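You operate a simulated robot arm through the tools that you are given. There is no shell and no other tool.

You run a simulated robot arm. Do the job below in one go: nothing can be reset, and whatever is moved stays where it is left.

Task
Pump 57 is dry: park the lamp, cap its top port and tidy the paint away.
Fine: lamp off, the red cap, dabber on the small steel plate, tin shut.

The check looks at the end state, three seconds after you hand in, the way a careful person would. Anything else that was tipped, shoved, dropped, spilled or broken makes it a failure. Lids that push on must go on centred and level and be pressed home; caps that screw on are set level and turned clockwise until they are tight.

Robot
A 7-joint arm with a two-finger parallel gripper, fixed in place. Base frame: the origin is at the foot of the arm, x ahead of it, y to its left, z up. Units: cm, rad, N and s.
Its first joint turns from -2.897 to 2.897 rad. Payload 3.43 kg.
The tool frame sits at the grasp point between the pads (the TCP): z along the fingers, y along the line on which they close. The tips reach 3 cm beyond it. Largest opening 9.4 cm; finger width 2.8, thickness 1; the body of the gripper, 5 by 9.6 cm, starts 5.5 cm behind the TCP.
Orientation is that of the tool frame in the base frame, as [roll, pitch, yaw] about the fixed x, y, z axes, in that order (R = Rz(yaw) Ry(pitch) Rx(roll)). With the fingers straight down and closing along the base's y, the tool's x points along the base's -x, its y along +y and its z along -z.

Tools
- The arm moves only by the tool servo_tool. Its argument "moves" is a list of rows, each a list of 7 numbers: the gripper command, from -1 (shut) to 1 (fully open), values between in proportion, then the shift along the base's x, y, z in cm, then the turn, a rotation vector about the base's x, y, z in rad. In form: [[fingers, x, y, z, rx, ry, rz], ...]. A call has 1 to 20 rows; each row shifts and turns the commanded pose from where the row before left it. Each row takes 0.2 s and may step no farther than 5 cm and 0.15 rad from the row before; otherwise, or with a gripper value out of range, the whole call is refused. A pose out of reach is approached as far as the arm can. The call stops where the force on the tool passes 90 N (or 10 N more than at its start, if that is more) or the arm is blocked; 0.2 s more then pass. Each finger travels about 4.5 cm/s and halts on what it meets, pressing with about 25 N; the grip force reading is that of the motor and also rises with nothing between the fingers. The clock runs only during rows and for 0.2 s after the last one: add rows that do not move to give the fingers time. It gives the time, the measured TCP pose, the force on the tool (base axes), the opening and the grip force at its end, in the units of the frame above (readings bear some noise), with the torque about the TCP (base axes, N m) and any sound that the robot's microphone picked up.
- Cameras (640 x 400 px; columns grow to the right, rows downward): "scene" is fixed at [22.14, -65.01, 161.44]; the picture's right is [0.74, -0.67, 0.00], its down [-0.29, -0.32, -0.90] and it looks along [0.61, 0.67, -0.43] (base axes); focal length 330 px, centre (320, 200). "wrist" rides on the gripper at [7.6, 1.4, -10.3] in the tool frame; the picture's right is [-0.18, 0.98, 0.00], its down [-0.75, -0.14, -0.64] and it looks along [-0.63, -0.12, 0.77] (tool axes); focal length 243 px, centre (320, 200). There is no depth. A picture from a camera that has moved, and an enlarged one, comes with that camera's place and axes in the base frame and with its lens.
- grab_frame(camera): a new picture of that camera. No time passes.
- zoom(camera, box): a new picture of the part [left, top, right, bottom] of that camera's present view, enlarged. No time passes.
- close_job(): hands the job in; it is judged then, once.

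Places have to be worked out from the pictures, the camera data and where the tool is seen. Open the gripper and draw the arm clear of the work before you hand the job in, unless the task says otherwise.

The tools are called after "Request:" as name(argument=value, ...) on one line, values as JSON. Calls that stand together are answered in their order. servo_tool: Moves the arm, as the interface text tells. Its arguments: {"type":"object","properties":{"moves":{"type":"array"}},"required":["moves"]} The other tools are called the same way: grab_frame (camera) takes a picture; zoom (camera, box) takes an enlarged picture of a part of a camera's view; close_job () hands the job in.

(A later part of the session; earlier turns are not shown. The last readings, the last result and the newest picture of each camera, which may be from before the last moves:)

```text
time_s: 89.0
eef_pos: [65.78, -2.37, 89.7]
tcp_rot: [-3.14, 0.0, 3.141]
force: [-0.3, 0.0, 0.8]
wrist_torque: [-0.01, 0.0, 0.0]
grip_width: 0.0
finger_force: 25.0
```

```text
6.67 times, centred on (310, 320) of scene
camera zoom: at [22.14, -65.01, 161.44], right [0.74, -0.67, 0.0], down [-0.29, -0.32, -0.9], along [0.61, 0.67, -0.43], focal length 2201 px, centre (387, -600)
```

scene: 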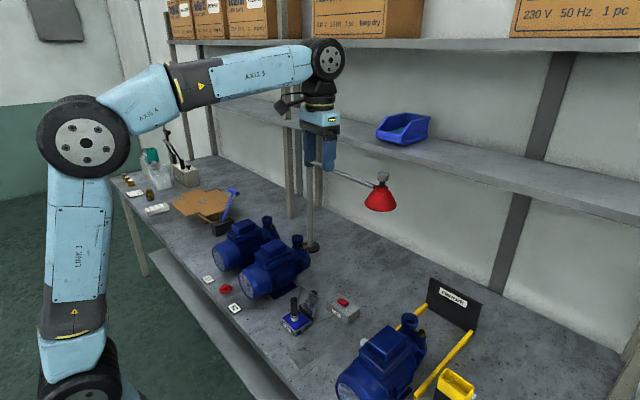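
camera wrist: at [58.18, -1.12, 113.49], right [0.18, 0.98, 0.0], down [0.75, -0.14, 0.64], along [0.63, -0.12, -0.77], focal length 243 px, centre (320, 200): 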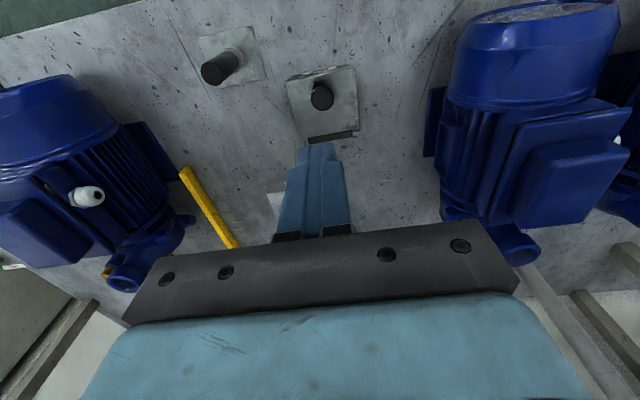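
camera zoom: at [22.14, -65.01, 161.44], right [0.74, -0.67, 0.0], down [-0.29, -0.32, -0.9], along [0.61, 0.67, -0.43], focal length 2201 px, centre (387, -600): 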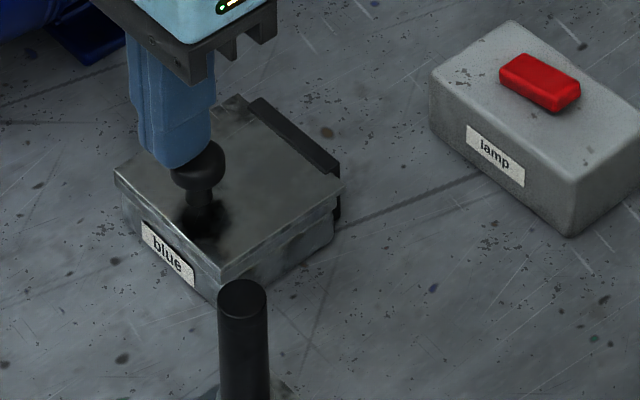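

The tips appear slightly off toward -x from the knob's middle. I'll check in the wrist view before pressing.

Request:
zoom(camera="wrist", box=[240, 90, 400, 200])

Request:
zoom(camera="scene", box=[280, 295, 310, 325])

```text
3.64 times, centred on (320, 145) of wrist
camera zoom: at [58.21, -0.88, 99.88], right [0.18, 0.98, 0.0], down [0.75, -0.14, 0.64], along [0.63, -0.12, -0.77], focal length 882 px, centre (320, 400)
```

zoom: 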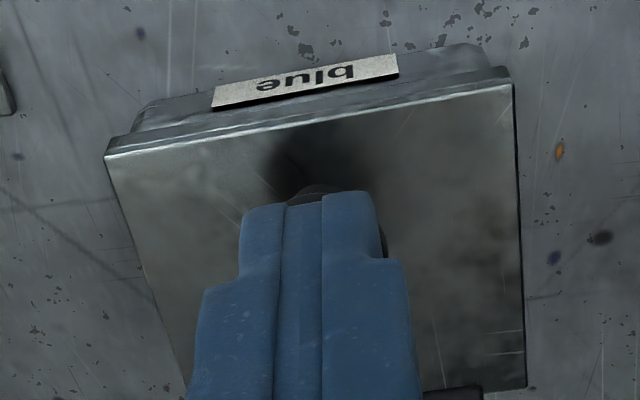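

```text
13.33 times, centred on (295, 310) of scene
camera zoom: at [22.14, -65.01, 161.44], right [0.74, -0.67, 0.0], down [-0.29, -0.32, -0.9], along [0.61, 0.67, -0.43], focal length 4403 px, centre (653, -1267)
```

zoom: 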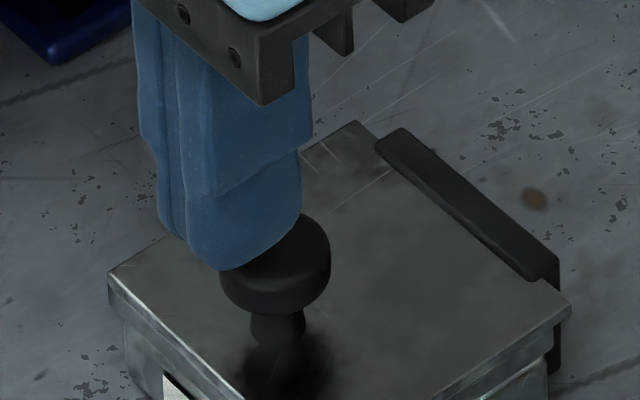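

The footprint covers most of the knob. I'm shifting 0.3 cm toward +x and 0.2 toward -y, then pressing down gently.

Request:
servo_tool(moves=[[-1, 0.3, -0.2, -0.1, 0, 0, 0], [-1, 0, 0, -0.2, 0, 0, 0], [-1, 0, 0, -0.2, 0, 0, 0], [-1, 0, 0, 0, 0, 0, 0]])

Request:
zoom(camera="scene", box=[280, 295, 310, 325])

```text
time_s: 90.0
eef_pos: [66.22, -2.52, 89.19]
tcp_rot: [-3.141, -0.001, -3.14]
force: [-0.1, -0.5, 0.2]
wrist_torque: [0.0, -0.03, 0.01]
grip_width: 0.0
finger_force: 25.2
```

```text
13.33 times, centred on (295, 310) of scene
camera zoom: at [22.14, -65.01, 161.44], right [0.74, -0.67, 0.0], down [-0.29, -0.32, -0.9], along [0.61, 0.67, -0.43], focal length 4403 px, centre (653, -1267)
```

zoom: 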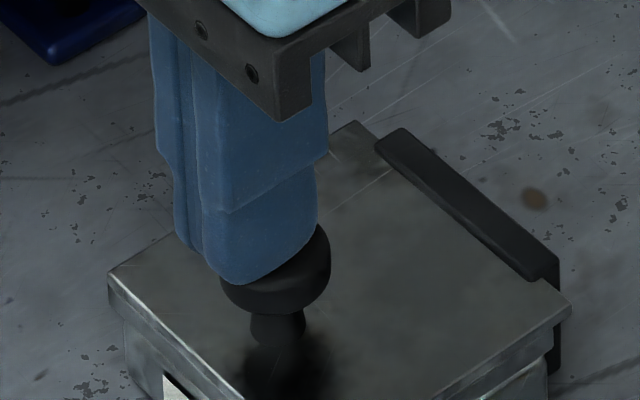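

Contact should be very close now. I'm continuing down in 0.2 cm steps while watching the force.

Request:
servo_tool(moves=[[-1, 0, 0, -0.2, 0, 0, 0], [-1, 0, 0, -0.15, 0, 0, 0], [-1, 0, 0, 0, 0, 0, 0]])

Request:
zoom(camera="scene", box=[280, 295, 310, 325])

```text
time_s: 90.8
eef_pos: [66.14, -2.58, 88.99]
tcp_rot: [-3.141, 0.003, -3.14]
force: [0.0, -1.2, 17.1]
wrist_torque: [-0.05, -0.11, 0.05]
grip_width: 0.0
finger_force: 25.2
```

```text
13.33 times, centred on (295, 310) of scene
camera zoom: at [22.14, -65.01, 161.44], right [0.74, -0.67, 0.0], down [-0.29, -0.32, -0.9], along [0.61, 0.67, -0.43], focal length 4403 px, centre (653, -1267)
```

zoom: 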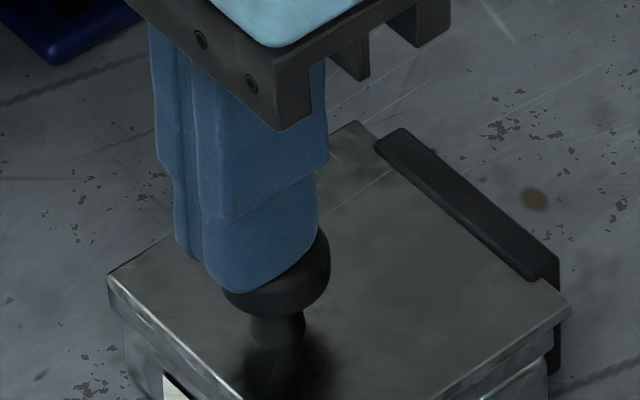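

The force is 17 N on the knob with the lid not yielding. I'm pressing a bit more to be sure it's home.

Request:
servo_tool(moves=[[-1, 0, 0, -0.12, 0, 0, 0], [-1, 0, 0, -0.1, 0, 0, 0], [-1, 0, 0, 0, 0, 0, 0]])

Request:
zoom(camera="scene", box=[275, 290, 345, 350])

```text
time_s: 91.7
eef_pos: [66.05, -2.51, 88.85]
tcp_rot: [-3.139, 0.005, -3.141]
force: [-2.7, -1.4, 52.4]
wrist_torque: [-0.07, -0.28, -0.01]
grip_width: 0.0
finger_force: 25.1
```

```text
6.67 times, centred on (310, 320) of scene
camera zoom: at [22.14, -65.01, 161.44], right [0.74, -0.67, 0.0], down [-0.29, -0.32, -0.9], along [0.61, 0.67, -0.43], focal length 2201 px, centre (387, -600)
```

zoom: 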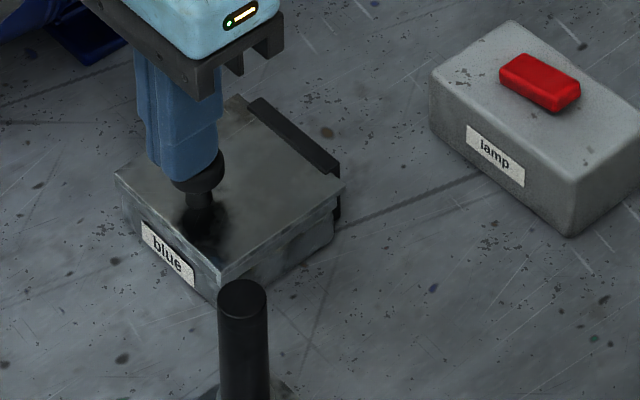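

It's solid at 52 N and the lid is home and flat. I'm lifting off and moving to look down at the red cap near (60, 27).

Request:
servo_tool(moves=[[-1, 0, 0, 0.5, 0, 0, 0], [-1, 0, 0, 3, 0, 0, 0], [-1, 0, 0, 4, 0, 0, 0], [-1, 0, 0, 4, 0, 0, 0], [-1, 0, 2, 4, 0, 0, 0], [-1, -2, 3, 2.5, 0, 0, 0], [1, -2, 4, 0, 0, 0, 0], [1, -2, 4, 0, 0, 0, 0], [1, -2, 4, 0, 0, 0, 0], [1, 0, 4, 0, 0, 0, 0], [1, 0, 4, 0, 0, 0, 0], [1, 0, 4, 0, 0, 0, 0], [1, 0, 0, 0, 0, 0, 0]])

Request:
grab_frame(camera="wrist")

Request:
zoom(camera="wrist", box=[240, 0, 400, 120])

Request:
zoom(camera="scene", box=[270, 290, 350, 370])

```text
time_s: 94.5
eef_pos: [58.16, 26.44, 106.7]
tcp_rot: [-3.14, 0.001, 3.141]
force: [-1.0, 1.2, -0.2]
wrist_torque: [0.0, 0.0, 0.0]
grip_width: 9.4
finger_force: 0.1
```

```text
taken
camera wrist: at [50.42, 27.9, 116.79], right [0.18, 0.98, 0.0], down [0.75, -0.14, 0.64], along [0.63, -0.12, -0.77], focal length 243 px, centre (320, 200)
```

wrist: 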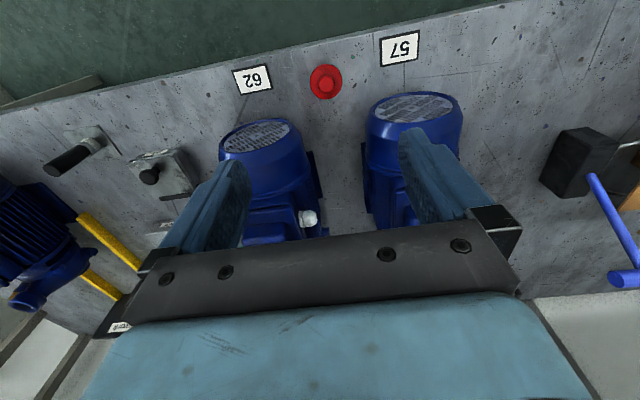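

```text
3.33 times, centred on (320, 60) of wrist
camera zoom: at [50.42, 27.9, 116.79], right [0.18, 0.98, 0.0], down [0.75, -0.14, 0.64], along [0.63, -0.12, -0.77], focal length 809 px, centre (320, 667)
```

zoom: 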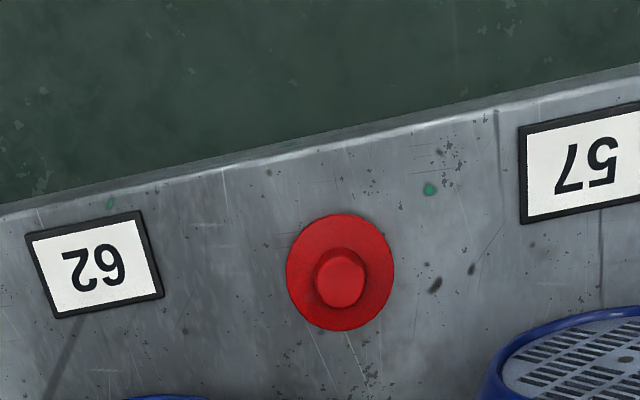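

```text
5.00 times, centred on (310, 330) of scene
camera zoom: at [22.14, -65.01, 161.44], right [0.74, -0.67, 0.0], down [-0.29, -0.32, -0.9], along [0.61, 0.67, -0.43], focal length 1651 px, centre (370, -450)
```

zoom: 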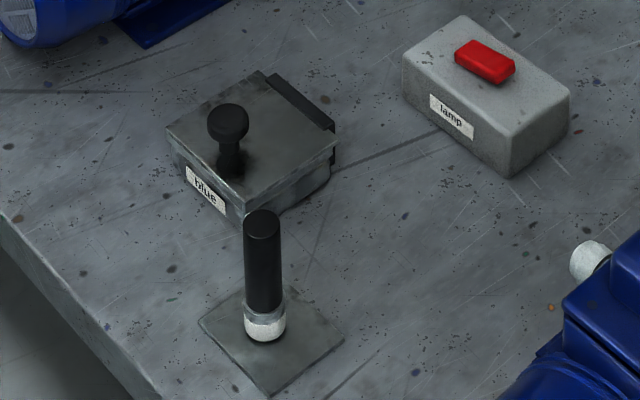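

The tin is shut and the dabber stands on the plate. The red cap is at about (59.3, 27.0): brim ≈4.4 cm, top knob ≈2 cm. I'll study the cap and port 57 more closely for how they fit.

Request:
zoom(camera="scene", box=[210, 275, 240, 305])

Request:
zoom(camera="scene", box=[245, 205, 305, 265])

Request:
zoom(camera="wrist", box=[300, 50, 360, 110])

```text
13.33 times, centred on (225, 290) of scene
camera zoom: at [22.14, -65.01, 161.44], right [0.74, -0.67, 0.0], down [-0.29, -0.32, -0.9], along [0.61, 0.67, -0.43], focal length 4403 px, centre (1587, -1000)
```

zoom: 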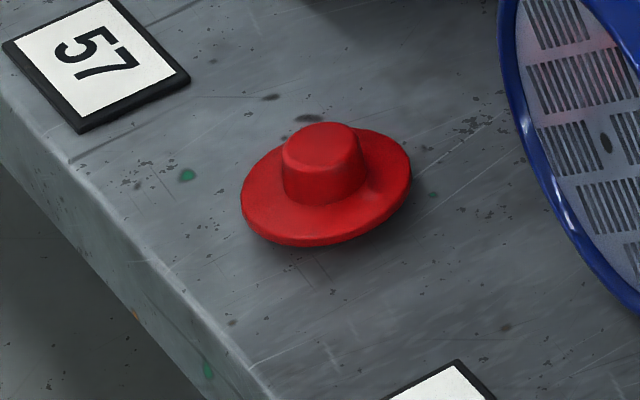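

```text
6.67 times, centred on (275, 235) of scene
camera zoom: at [22.14, -65.01, 161.44], right [0.74, -0.67, 0.0], down [-0.29, -0.32, -0.9], along [0.61, 0.67, -0.43], focal length 2201 px, centre (620, -33)
```

zoom: 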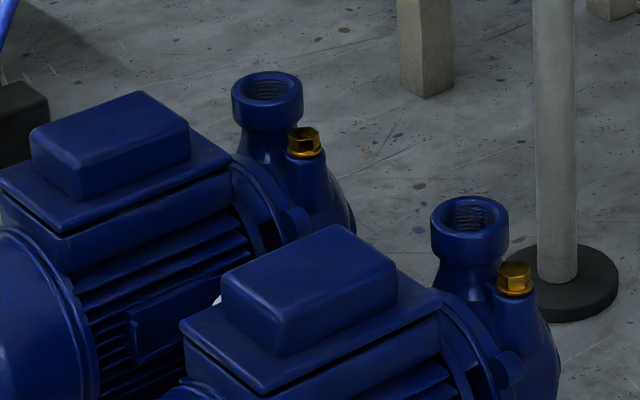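

```text
6.67 times, centred on (330, 80) of wrist
camera zoom: at [50.42, 27.9, 116.79], right [0.18, 0.98, 0.0], down [0.75, -0.14, 0.64], along [0.63, -0.12, -0.77], focal length 1618 px, centre (253, 1000)
```

zoom: 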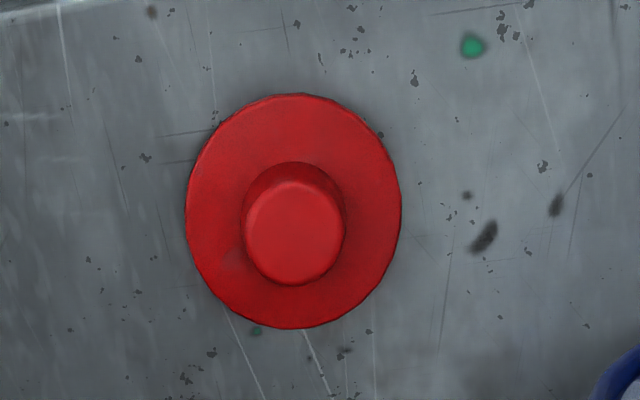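

The cap looks like a disc with a gripping knob, about the same diameter as the port's rim. Before reaching for it I must check the gap between the two pump motors, so I'm enlarging their front ends.

Request:
zoom(camera="wrist", box=[200, 40, 480, 220])

Request:
zoom(camera="scene", box=[195, 220, 285, 320])

```text
2.22 times, centred on (340, 130) of wrist
camera zoom: at [50.42, 27.9, 116.79], right [0.18, 0.98, 0.0], down [0.75, -0.14, 0.64], along [0.63, -0.12, -0.77], focal length 539 px, centre (276, 356)
```

zoom: 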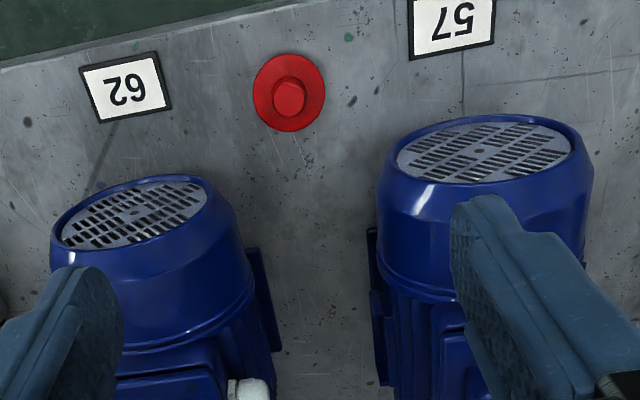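

```text
4.00 times, centred on (240, 270) of scene
camera zoom: at [22.14, -65.01, 161.44], right [0.74, -0.67, 0.0], down [-0.29, -0.32, -0.9], along [0.61, 0.67, -0.43], focal length 1321 px, centre (640, -80)
```

zoom: 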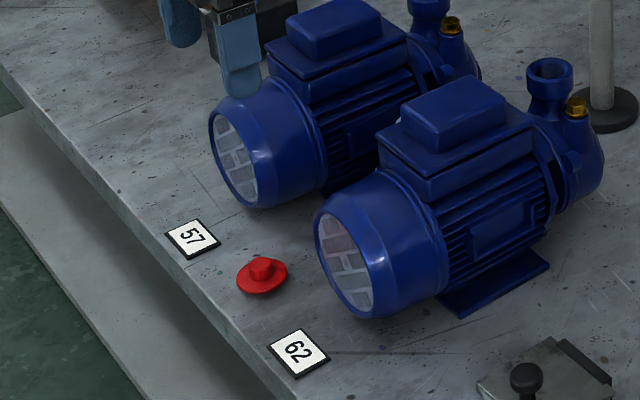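

Pump 57's motor front is near (62.8, 36.9) and pump 62's near (62.8, 17.1), leaving room above the cap at (59.3, 27). I'm moving over the cap with the fingers at about 4.6 cm and lowering partway.

Request:
servo_tool(moves=[[-0.02, 1.1, 0.55, -2, 0, 0, 0], [-0.02, 0, 0, -4, 0, 0, 0], [-0.02, 0, 0, -4, 0, 0, 0], [-0.02, 0, 0, -3.7, 0, 0, 0], [-0.02, 0, 0, 0, 0, 0, 0]])

Request:
grab_frame(camera="wrist")

Request:
zoom(camera="wrist", box=[240, 60, 400, 200])

Request:
zoom(camera="scene", box=[195, 240, 265, 310])

```text
time_s: 95.7
eef_pos: [59.36, 27.04, 92.8]
tcp_rot: [-3.139, -0.001, 3.141]
force: [-0.3, 0.4, 0.1]
wrist_torque: [0.04, -0.05, 0.0]
grip_width: 4.63
finger_force: 0.0
```

```text
taken
camera wrist: at [51.65, 28.46, 103.09], right [0.18, 0.98, 0.0], down [0.75, -0.14, 0.64], along [0.63, -0.12, -0.77], focal length 243 px, centre (320, 200)
```

wrist: 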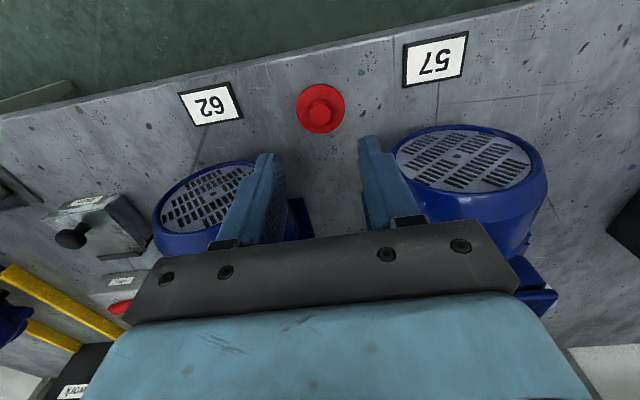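

```text
2.86 times, centred on (320, 130) of wrist
camera zoom: at [51.65, 28.46, 103.09], right [0.18, 0.98, 0.0], down [0.75, -0.14, 0.64], along [0.63, -0.12, -0.77], focal length 693 px, centre (320, 400)
```

zoom: 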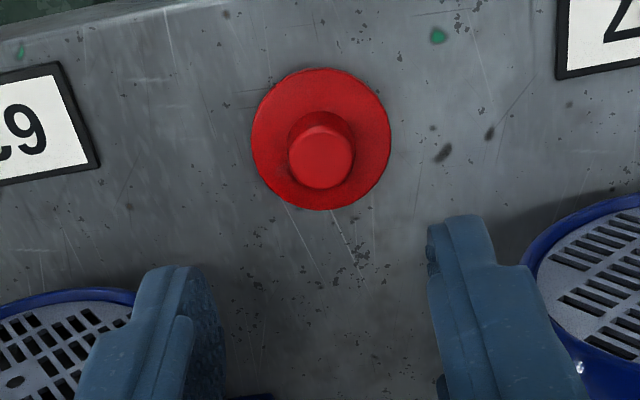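

```text
5.71 times, centred on (230, 275) of scene
camera zoom: at [22.14, -65.01, 161.44], right [0.74, -0.67, 0.0], down [-0.29, -0.32, -0.9], along [0.61, 0.67, -0.43], focal length 1887 px, centre (834, -229)
```

zoom: 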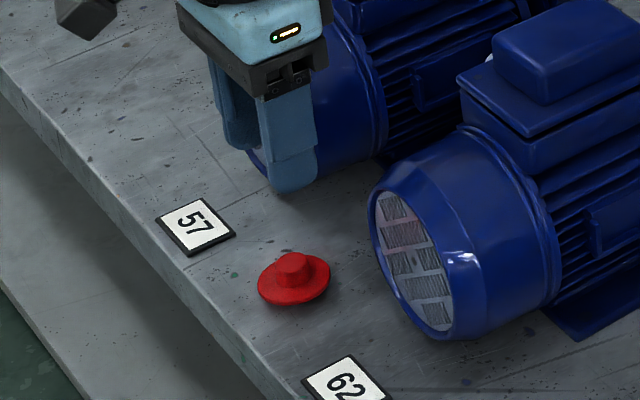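

The cap is centred under the tool (59.36, 27.0). I'm descending to just above the brim.

Request:
servo_tool(moves=[[-0.02, 0, 0, -3, 0, 0, 0], [-0.02, 0, 0, -3, 0, 0, 0], [-0.02, 0, 0, -1.3, 0, 0, 0], [-0.02, 0, 0, -0.5, 0, 0, 0], [-0.02, 0, 0, 0, 0, 0, 0]])

Request:
zoom(camera="wrist", box=[240, 80, 400, 200])

Request:
zoom(camera="scene", box=[205, 255, 255, 305])

```text
time_s: 96.8
eef_pos: [59.33, 27.04, 85.13]
tcp_rot: [-3.139, -0.001, -3.141]
force: [-0.6, 0.7, -0.6]
wrist_torque: [0.0, -0.01, -0.02]
grip_width: 4.6
finger_force: 0.1
```

```text
3.33 times, centred on (320, 140) of wrist
camera zoom: at [51.67, 28.5, 95.29], right [0.18, 0.98, 0.0], down [0.75, -0.14, 0.64], along [0.63, -0.12, -0.77], focal length 809 px, centre (320, 400)
```

zoom: 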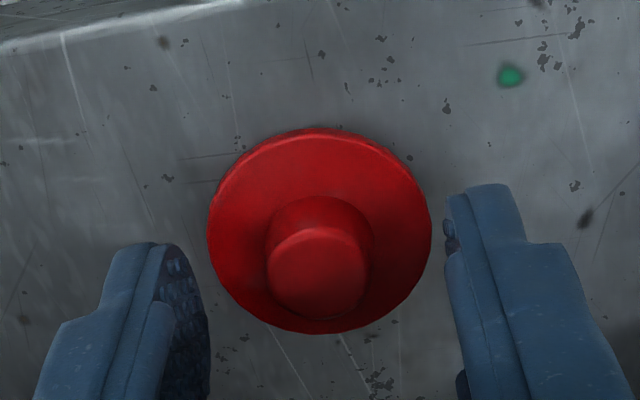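

```text
8.00 times, centred on (230, 280) of scene
camera zoom: at [22.14, -65.01, 161.44], right [0.74, -0.67, 0.0], down [-0.29, -0.32, -0.9], along [0.61, 0.67, -0.43], focal length 2642 px, centre (1040, -440)
```

zoom: 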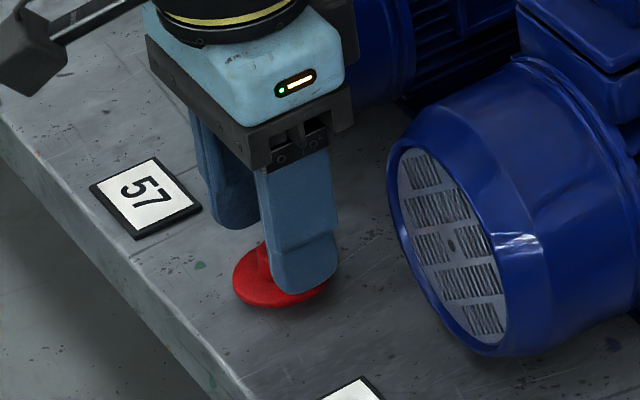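

The fingers straddle the knob just above the brim. I'll narrow them to 3 cm so they're over the brim, then feel down for the brim's surface.

Request:
servo_tool(moves=[[-0.36, 0, 0, 0, 0, 0, 0], [-0.36, 0, 0, 0, 0, 0, 0], [-0.36, 0, 0, -0.3, 0, 0, 0], [-0.36, 0, 0, -0.2, 0, 0, 0], [-0.36, 0, 0, -0.15, 0, 0, 0], [-0.36, 0, 0, 0, 0, 0, 0]])

Request:
zoom(camera="wrist", box=[240, 80, 400, 200])

Request:
zoom(camera="scene", box=[205, 255, 255, 305])

```text
time_s: 98.2
eef_pos: [59.34, 27.12, 84.54]
tcp_rot: [-3.14, 0.001, 3.14]
force: [-1.0, -0.3, 0.9]
wrist_torque: [0.01, -0.03, 0.04]
grip_width: 3.01
finger_force: 0.0
```

```text
3.33 times, centred on (320, 140) of wrist
camera zoom: at [51.64, 28.51, 94.68], right [0.18, 0.98, 0.0], down [0.75, -0.14, 0.64], along [0.63, -0.12, -0.77], focal length 809 px, centre (320, 400)
```

zoom: 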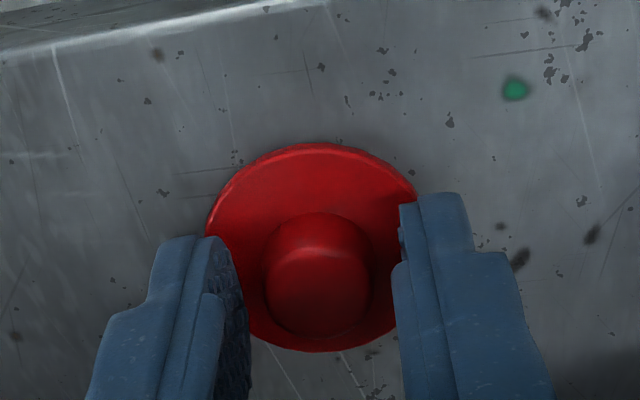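

```text
8.00 times, centred on (230, 280) of scene
camera zoom: at [22.14, -65.01, 161.44], right [0.74, -0.67, 0.0], down [-0.29, -0.32, -0.9], along [0.61, 0.67, -0.43], focal length 2642 px, centre (1040, -440)
```

zoom: 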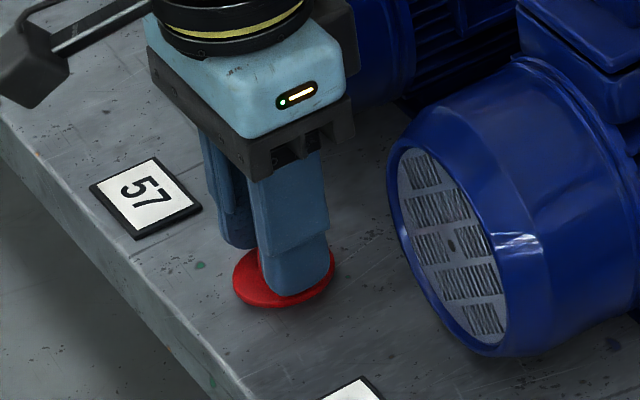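

No contact yet at tip height ≈81.5. I'm continuing down in small steps.

Request:
servo_tool(moves=[[-0.36, 0, 0, -0.15, 0, 0, 0], [-0.36, 0, 0, -0.15, 0, 0, 0], [-0.36, 0, 0, 0, 0, 0, 0]])

```text
time_s: 99.0
eef_pos: [59.28, 26.97, 84.21]
tcp_rot: [-3.14, 0.002, -3.14]
force: [0.1, -0.1, 0.6]
wrist_torque: [-0.01, 0.0, 0.03]
grip_width: 3.03
finger_force: 0.1
```

The tips are at ≈81.2 and still clear. I'm easing down a bit more.

Request:
servo_tool(moves=[[-0.36, 0, 0, -0.12, 0, 0, 0], [-0.36, 0, 0, -0.12, 0, 0, 0], [-0.36, 0, 0, 0, 0, 0, 0]])

Request:
zoom(camera="scene", box=[210, 265, 250, 305])

```text
time_s: 99.8
eef_pos: [59.42, 27.02, 84.04]
tcp_rot: [-3.141, 0.002, 3.141]
force: [-1.0, -1.3, 15.1]
wrist_torque: [-0.07, -0.05, 0.0]
grip_width: 3.01
finger_force: 0.0
```

```text
10.00 times, centred on (230, 285) of scene
camera zoom: at [22.14, -65.01, 161.44], right [0.74, -0.67, 0.0], down [-0.29, -0.32, -0.9], along [0.61, 0.67, -0.43], focal length 3302 px, centre (1220, -650)
```

zoom: 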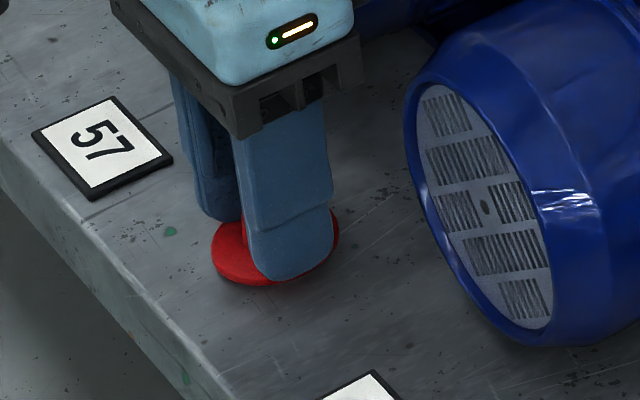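

Contact with the brim at tip z≈81.05 (15 N). I'm raising 0.12 cm and closing on the knob.

Request:
servo_tool(moves=[[-0.36, 0, 0, 0.15, 0, 0, 0], [-0.6, 0, 0, 0, 0, 0, 0], [-1, 0, 0, 0, 0, 0, 0], [-1, 0, 0, 0, 0, 0, 0], [-1, 0, 0, 0, 0, 0, 0], [-1, 0, 0, 0, 0, 0, 0]])

Request:
zoom(camera="wrist", box=[240, 80, 400, 200])

Request:
zoom(camera="scene", box=[210, 265, 250, 305])

```text
time_s: 101.2
eef_pos: [59.4, 27.07, 84.08]
tcp_rot: [-3.14, -0.002, 3.141]
force: [-1.2, 0.0, 3.0]
wrist_torque: [-0.05, 0.0, 0.0]
grip_width: 1.8
finger_force: 24.9
```

```text
3.33 times, centred on (320, 140) of wrist
camera zoom: at [51.64, 28.52, 94.25], right [0.18, 0.98, 0.0], down [0.75, -0.14, 0.64], along [0.63, -0.12, -0.77], focal length 809 px, centre (320, 400)
```

zoom: 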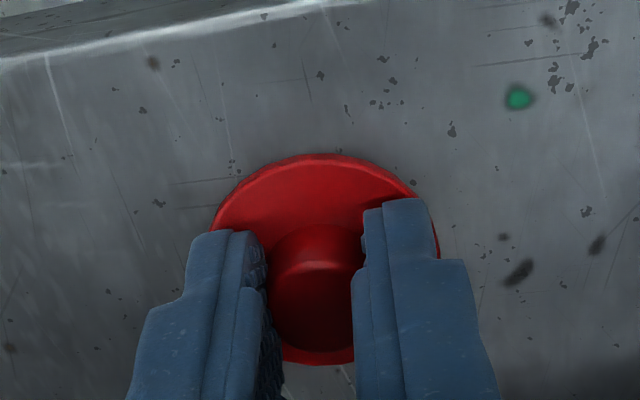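

```text
10.00 times, centred on (230, 285) of scene
camera zoom: at [22.14, -65.01, 161.44], right [0.74, -0.67, 0.0], down [-0.29, -0.32, -0.9], along [0.61, 0.67, -0.43], focal length 3302 px, centre (1220, -650)
```

zoom: 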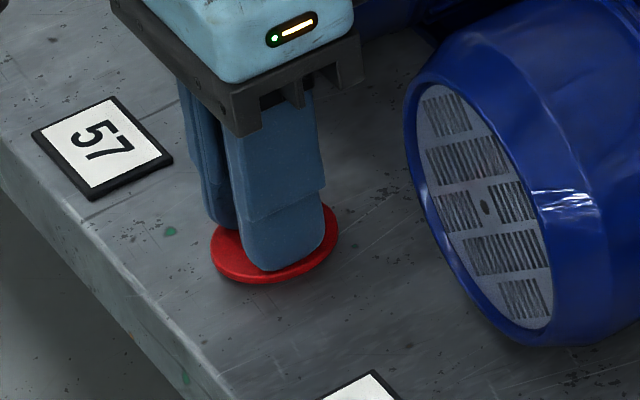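

The knob is gripped (1.8 cm). I'm lifting straight up several centimetres to examine the cap's underside profile from the scene camera.

Request:
servo_tool(moves=[[-1, 0, 0, 0.5, 0, 0, 0], [-1, 0, 0, 2, 0, 0, 0], [-1, 0, 0, 4, 0, 0, 0], [-1, 0, 0, 4, 0, 0, 0], [-1, 0, 0, 4, 0, 0, 0], [-1, 0, 0, 0, 0, 0, 0]])

Request:
zoom(camera="scene", box=[200, 220, 260, 280])

Request:
grab_frame(camera="wrist")

```text
time_s: 102.7
eef_pos: [59.35, 26.96, 98.59]
tcp_rot: [-3.139, 0.0, -3.141]
force: [0.4, -0.2, -0.6]
wrist_torque: [-0.02, -0.03, -0.03]
grip_width: 1.79
finger_force: 24.4
```

```text
6.67 times, centred on (230, 250) of scene
camera zoom: at [22.14, -65.01, 161.44], right [0.74, -0.67, 0.0], down [-0.29, -0.32, -0.9], along [0.61, 0.67, -0.43], focal length 2201 px, centre (920, -133)
```

zoom: 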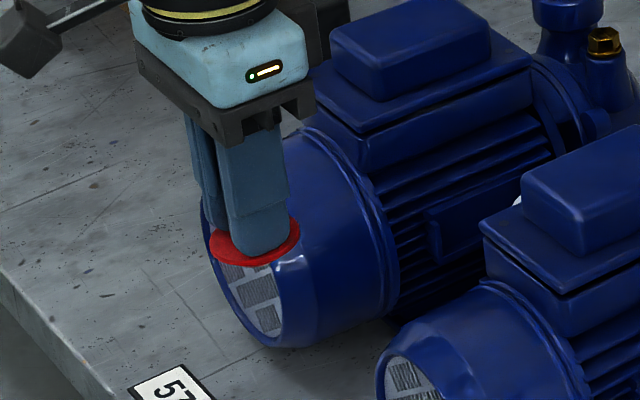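

```text
taken
camera wrist: at [51.61, 28.42, 108.78], right [0.18, 0.98, 0.0], down [0.75, -0.14, 0.64], along [0.63, -0.12, -0.77], focal length 243 px, centre (320, 200)
```

wrist: 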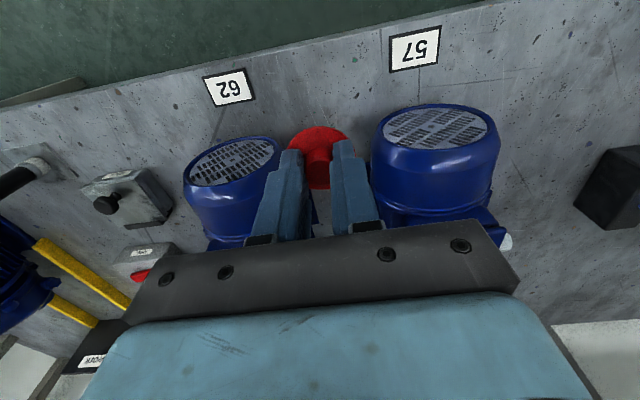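

From this angle no plug shows beneath the disc. I'll raise the cap to near the scene camera's height to see its profile edge-on.

Request:
servo_tool(moves=[[-1, 0, 0, 4.5, 0, 0, 0], [-1, 0, 0, 4.5, 0, 0, 0], [-1, 0, 0, 4.5, 0, 0, 0], [-1, 0, 0, 4.5, 0, 0, 0], [-1, 0, 0, 4.5, 0, 0, 0], [-1, 0, 0, 4.5, 0, 0, 0], [-1, 0, 0, 4.5, 0, 0, 0], [-1, 0, 0, 4.5, 0, 0, 0], [-1, 0, 0, 4.5, 0, 0, 0], [-1, 0, 0, 4.5, 0, 0, 0], [-1, 0, 0, 0, 0, 0, 0]])

Request:
grab_frame(camera="scene")

Request:
grab_frame(camera="wrist")

```text
time_s: 105.0
eef_pos: [59.39, 26.99, 143.8]
tcp_rot: [-3.14, -0.001, 3.141]
force: [0.3, -1.2, 0.3]
wrist_torque: [0.0, 0.02, -0.01]
grip_width: 1.68
finger_force: 24.6
```

```text
taken
```

scene: 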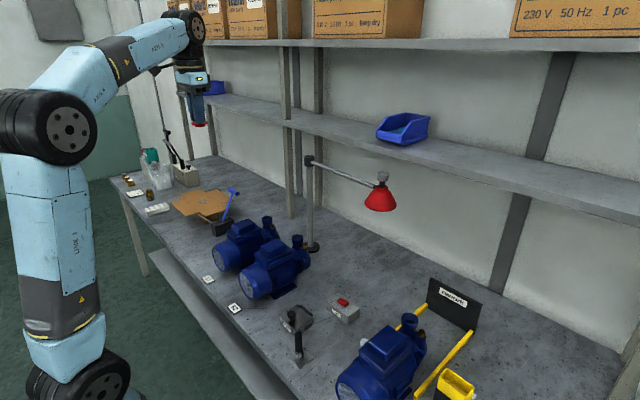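

```text
taken
camera wrist: at [51.72, 28.49, 153.9], right [0.18, 0.98, 0.0], down [0.75, -0.14, 0.64], along [0.63, -0.12, -0.77], focal length 243 px, centre (320, 200)
```

wrist: 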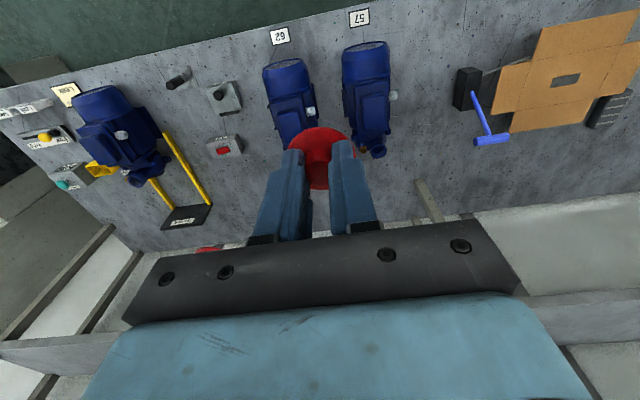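

The grip width dropped from 1.79 to 1.68 cm, so the tapered knob may be slipping. I'll check the cap at high zoom.

Request:
zoom(camera="scene", box=[180, 95, 220, 135])

Request:
zoom(camera="wrist", box=[260, 110, 380, 200])

```text
10.00 times, centred on (200, 115) of scene
camera zoom: at [22.14, -65.01, 161.44], right [0.74, -0.67, 0.0], down [-0.29, -0.32, -0.9], along [0.61, 0.67, -0.43], focal length 3302 px, centre (1520, 1050)
```

zoom: 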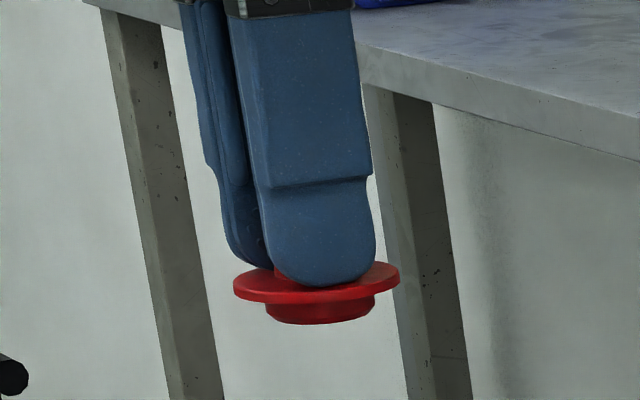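

```text
4.44 times, centred on (320, 155) of wrist
camera zoom: at [51.72, 28.49, 153.9], right [0.18, 0.98, 0.0], down [0.75, -0.14, 0.64], along [0.63, -0.12, -0.77], focal length 1078 px, centre (320, 400)
```

zoom: 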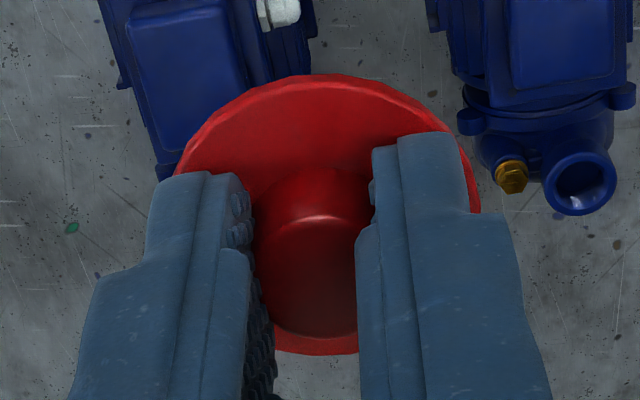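

The cap has a shallow smooth plug beneath the brim (≈3 cm wide, ~1 cm deep) that matches the port bore, so it pushes in. I'm holding still a moment to see whether the grip width keeps drifting.

Request:
servo_tool(moves=[[-1, 0, 0, 0, 0, 0, 0], [-1, 0, 0, 0, 0, 0, 0]])

Request:
zoom(camera="scene", box=[180, 95, 220, 135])

```text
time_s: 105.7
eef_pos: [59.43, 27.08, 143.67]
tcp_rot: [-3.14, 0.002, -3.14]
force: [0.0, 0.2, 0.2]
wrist_torque: [0.02, 0.02, -0.01]
grip_width: 1.65
finger_force: 25.4
```

```text
10.00 times, centred on (200, 115) of scene
camera zoom: at [22.14, -65.01, 161.44], right [0.74, -0.67, 0.0], down [-0.29, -0.32, -0.9], along [0.61, 0.67, -0.43], focal length 3302 px, centre (1520, 1050)
```

zoom: 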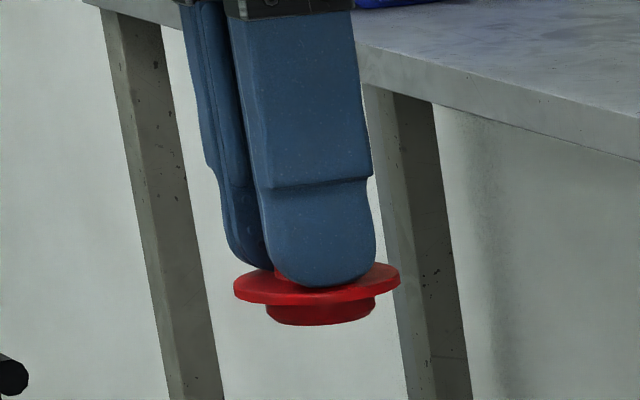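

It's creeping slowly, so I'll go to the port without delay. Port 57's rim computes to about (85, 37.5, 96.5). I'm moving to a viewing point beside and above it.

Request:
servo_tool(moves=[[-1, 2.6, 0.5, -3.6, 0, 0, 0], [-1, 2.6, 0.5, -3.6, 0, 0, 0], [-1, 2.6, 0.5, -3.6, 0, 0, 0], [-1, 2.6, 0.5, -3.6, 0, 0, 0], [-1, 2.6, 0.5, -3.6, 0, 0, 0], [-1, 2.6, 0.5, -3.6, 0, 0, 0], [-1, 2.5, 0.5, -3.6, 0, 0, 0], [-1, 2.5, 0.5, -3.5, 0, 0, 0]])

Request:
grab_frame(camera="wrist")

Request:
zoom(camera="wrist", box=[280, 70, 440, 200])

Request:
zoom(camera="scene", box=[240, 160, 320, 240])

```text
time_s: 107.5
eef_pos: [79.79, 31.02, 115.01]
tcp_rot: [-3.141, 0.001, 3.14]
force: [0.1, -0.4, 0.4]
wrist_torque: [-0.01, -0.04, 0.0]
grip_width: 1.64
finger_force: 25.5
```

```text
taken
camera wrist: at [72.24, 32.49, 125.18], right [0.18, 0.98, 0.0], down [0.75, -0.14, 0.64], along [0.63, -0.12, -0.77], focal length 243 px, centre (320, 200)
```

wrist: 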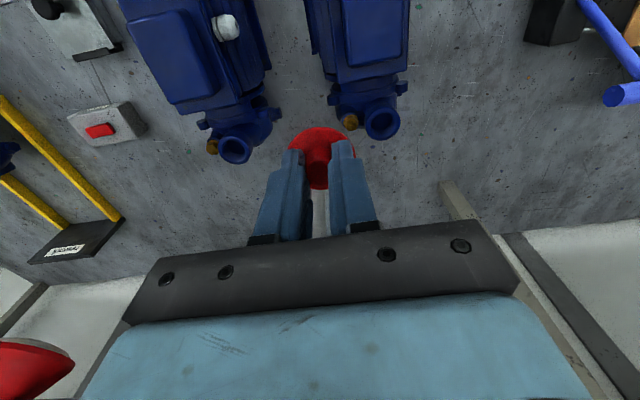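

```text
3.08 times, centred on (360, 135) of wrist
camera zoom: at [72.24, 32.49, 125.18], right [0.18, 0.98, 0.0], down [0.75, -0.14, 0.64], along [0.63, -0.12, -0.77], focal length 746 px, centre (197, 400)
```

zoom: 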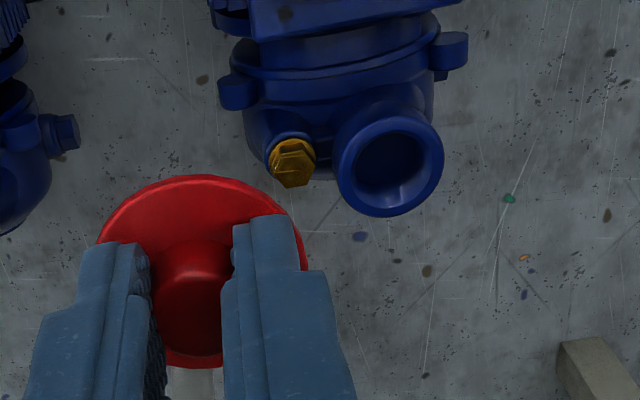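

```text
5.00 times, centred on (280, 200) of scene
camera zoom: at [22.14, -65.01, 161.44], right [0.74, -0.67, 0.0], down [-0.29, -0.32, -0.9], along [0.61, 0.67, -0.43], focal length 1651 px, centre (520, 200)
```

zoom: 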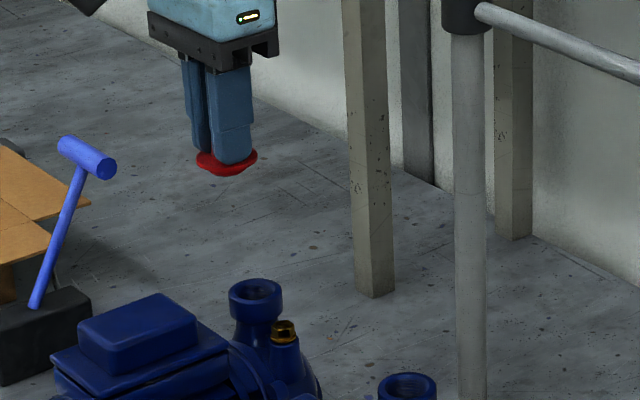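

The drift has stopped (1.64 cm). The port rim computes to about (85.3, 37.8, 96.3). To remove height ambiguity I'll view it from almost directly above by moving slightly beyond it.

Request:
servo_tool(moves=[[-1, 2.7, 2.2, 0, 0, 0, 0], [-1, 2.7, 2.3, 0, 0, 0, 0], [-1, 2.8, 2.3, 0, 0, 0, 0], [-1, 0, 0, 0, 0, 0, 0]])

Request:
zoom(camera="wrist", box=[260, 10, 400, 130])

Request:
zoom(camera="scene", box=[230, 150, 320, 240])

```text
time_s: 108.5
eef_pos: [88.15, 37.91, 114.84]
tcp_rot: [-3.141, 0.0, -3.141]
force: [-0.2, 0.5, 0.3]
wrist_torque: [0.04, 0.03, -0.03]
grip_width: 1.64
finger_force: 25.1
```

```text
3.33 times, centred on (330, 70) of wrist
camera zoom: at [80.54, 39.29, 125.05], right [0.18, 0.98, 0.0], down [0.75, -0.14, 0.64], along [0.63, -0.12, -0.77], focal length 809 px, centre (287, 633)
```

zoom: 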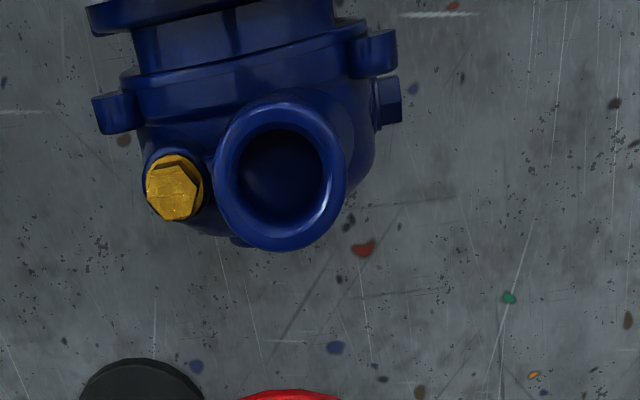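

```text
4.44 times, centred on (275, 195) of scene
camera zoom: at [22.14, -65.01, 161.44], right [0.74, -0.67, 0.0], down [-0.29, -0.32, -0.9], along [0.61, 0.67, -0.43], focal length 1468 px, centre (520, 222)
```

zoom: 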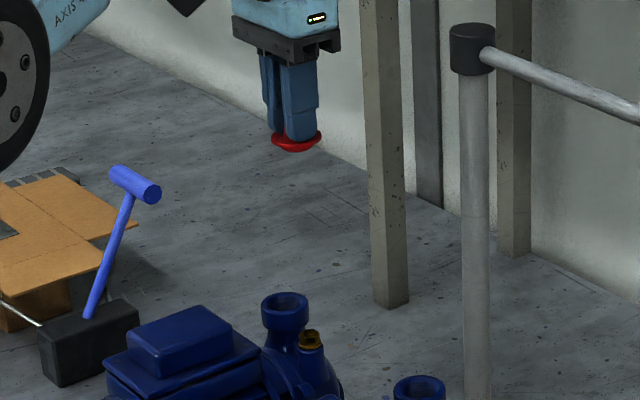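

From above, the port centre is at about (85.9, 38.05), rim z≈96, bore 2.8 cm. I'm moving over it and lowering to about 3 cm above the rim.

Request:
servo_tool(moves=[[-1, -2.25, 0.14, 0, 0, 0, 0], [-1, 0, 0, -4, 0, 0, 0], [-1, 0, 0, -4, 0, 0, 0], [-1, 0, 0, -2.3, 0, 0, 0], [-1, 0, 0, 0, 0, 0, 0]])

Request:
zoom(camera="scene", box=[240, 180, 300, 240])

Request:
zoom(camera="wrist", box=[240, 60, 400, 200])

```text
time_s: 109.7
eef_pos: [85.9, 37.94, 104.66]
tcp_rot: [-3.141, 0.001, -3.14]
force: [-0.5, 0.4, -0.6]
wrist_torque: [0.0, 0.0, -0.01]
grip_width: 1.65
finger_force: 25.2
```

```text
6.67 times, centred on (270, 210) of scene
camera zoom: at [22.14, -65.01, 161.44], right [0.74, -0.67, 0.0], down [-0.29, -0.32, -0.9], along [0.61, 0.67, -0.43], focal length 2201 px, centre (653, 133)
```

zoom: 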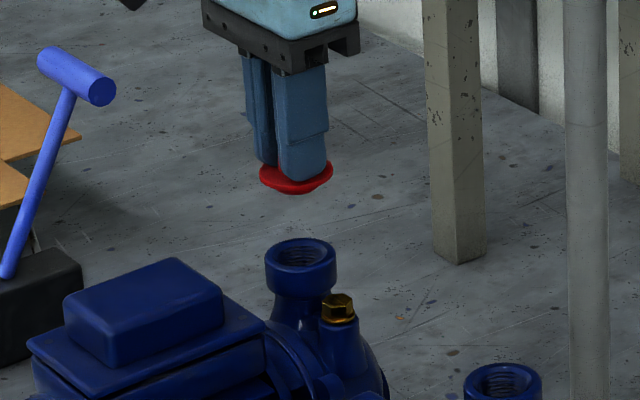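

```text
2.86 times, centred on (320, 130) of wrist
camera zoom: at [78.25, 39.45, 114.75], right [0.18, 0.98, 0.0], down [0.75, -0.14, 0.64], along [0.63, -0.12, -0.77], focal length 693 px, centre (320, 400)
```

zoom: 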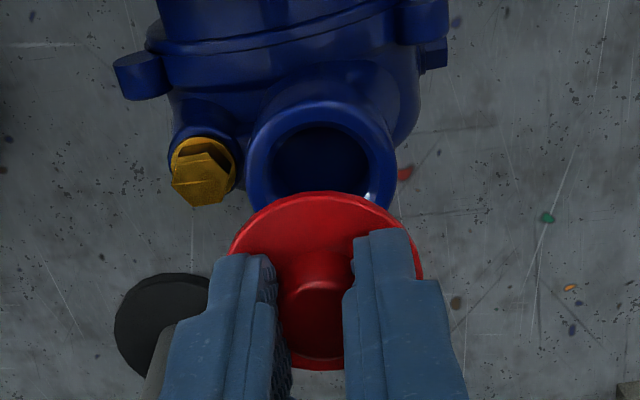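

The alignment looks good in both views (cap and port centres agree within about 1–2 mm). I'm lowering until just above contact.

Request:
servo_tool(moves=[[-1, -0.1, 0.05, -1.5, 0, 0, 0], [-1, 0, 0, -1, 0, 0, 0], [-1, 0, 0, -0.5, 0, 0, 0], [-1, 0, 0, 0, 0, 0, 0]])

Request:
zoom(camera="scene", box=[245, 195, 285, 235])

Request:
zoom(camera="wrist", box=[240, 60, 400, 200])

```text
time_s: 110.7
eef_pos: [85.78, 38.04, 101.57]
tcp_rot: [-3.14, -0.001, 3.141]
force: [-0.3, -0.8, -0.1]
wrist_torque: [-0.03, 0.0, 0.0]
grip_width: 1.65
finger_force: 25.1
```

```text
10.00 times, centred on (265, 215) of scene
camera zoom: at [22.14, -65.01, 161.44], right [0.74, -0.67, 0.0], down [-0.29, -0.32, -0.9], along [0.61, 0.67, -0.43], focal length 3302 px, centre (870, 50)
```

zoom: 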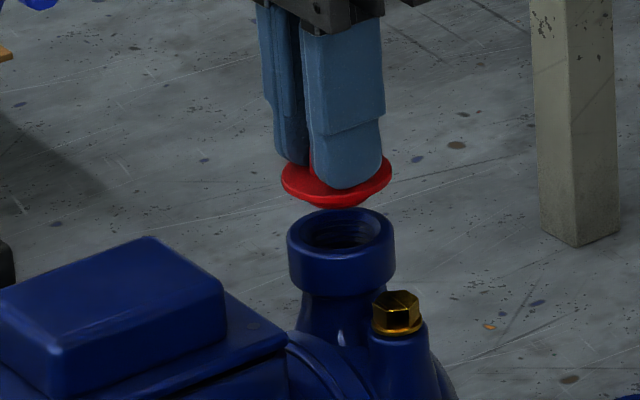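

```text
2.86 times, centred on (320, 130) of wrist
camera zoom: at [78.13, 39.48, 111.75], right [0.18, 0.98, 0.0], down [0.75, -0.14, 0.64], along [0.63, -0.12, -0.77], focal length 693 px, centre (320, 400)
```

zoom: 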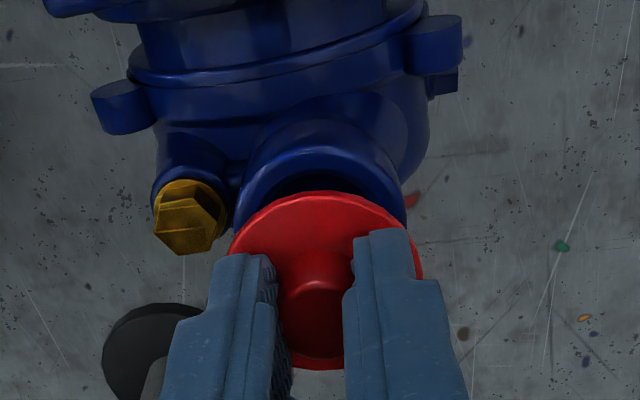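

Both views show the plug aligned about 1.5 cm above the bore. I'm lowering further toward contact in small steps.

Request:
servo_tool(moves=[[-1, 0, 0.03, -0.5, 0, 0, 0], [-1, 0, 0, -0.4, 0, 0, 0], [-1, 0, 0, -0.2, 0, 0, 0], [-1, 0, 0, 0, 0, 0, 0]])

Request:
zoom(camera="scene", box=[250, 200, 280, 230])

Request:
zoom(camera="wrist", box=[260, 90, 380, 180])

```text
time_s: 111.7
eef_pos: [85.68, 38.04, 100.39]
tcp_rot: [-3.139, -0.002, 3.14]
force: [0.7, -0.4, -0.9]
wrist_torque: [-0.01, -0.03, -0.02]
grip_width: 1.65
finger_force: 24.7
```

```text
13.33 times, centred on (265, 215) of scene
camera zoom: at [22.14, -65.01, 161.44], right [0.74, -0.67, 0.0], down [-0.29, -0.32, -0.9], along [0.61, 0.67, -0.43], focal length 4403 px, centre (1053, 0)
```

zoom: 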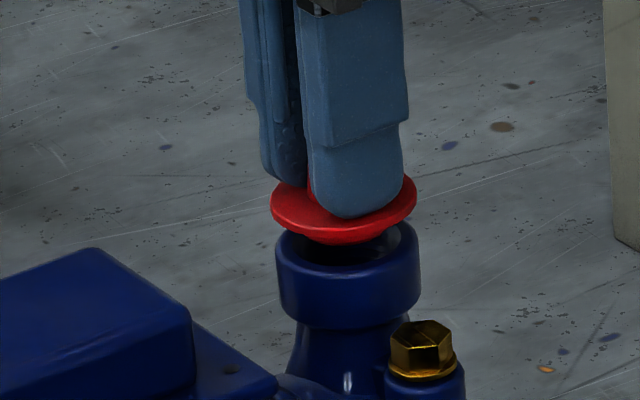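

```text
4.44 times, centred on (320, 135) of wrist
camera zoom: at [78.11, 39.52, 110.6], right [0.18, 0.98, 0.0], down [0.75, -0.14, 0.64], along [0.63, -0.12, -0.77], focal length 1078 px, centre (320, 489)
```

zoom: 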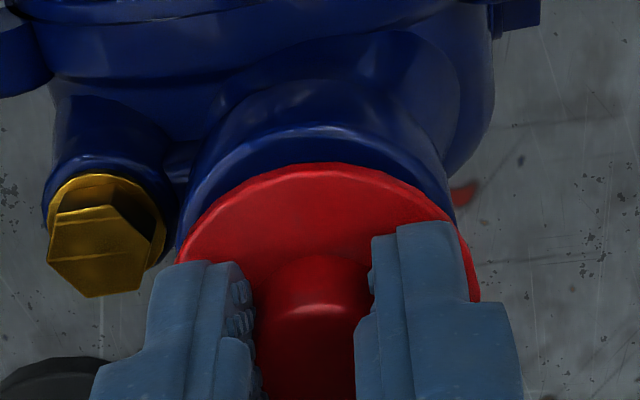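

The plug is just above the rim with x aligned, and I see at most about 1 mm offset in +y. I'm correcting -0.07 cm in y and easing down to first contact.

Request:
servo_tool(moves=[[-1, 0.05, -0.07, -0.2, 0, 0, 0], [-1, 0, 0, -0.2, 0, 0, 0], [-1, 0, 0, -0.15, 0, 0, 0], [-1, 0, 0, 0, 0, 0, 0]])

Request:
zoom(camera="scene", box=[250, 200, 280, 230])

```text
time_s: 112.7
eef_pos: [85.8, 38.04, 99.93]
tcp_rot: [-3.141, 0.0, -3.141]
force: [-1.6, 0.6, -0.4]
wrist_torque: [0.03, 0.08, 0.0]
grip_width: 1.65
finger_force: 24.7
```

```text
13.33 times, centred on (265, 215) of scene
camera zoom: at [22.14, -65.01, 161.44], right [0.74, -0.67, 0.0], down [-0.29, -0.32, -0.9], along [0.61, 0.67, -0.43], focal length 4403 px, centre (1053, 0)
```

zoom: 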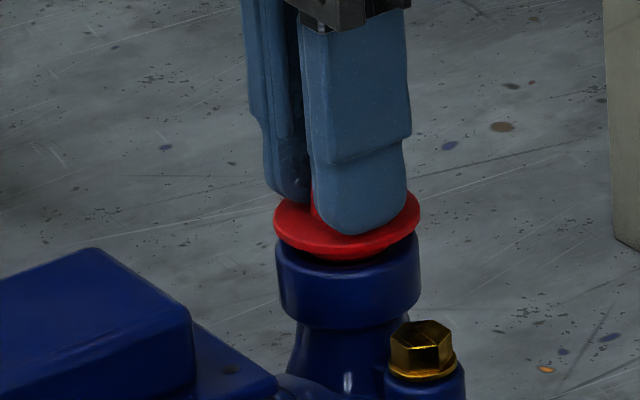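

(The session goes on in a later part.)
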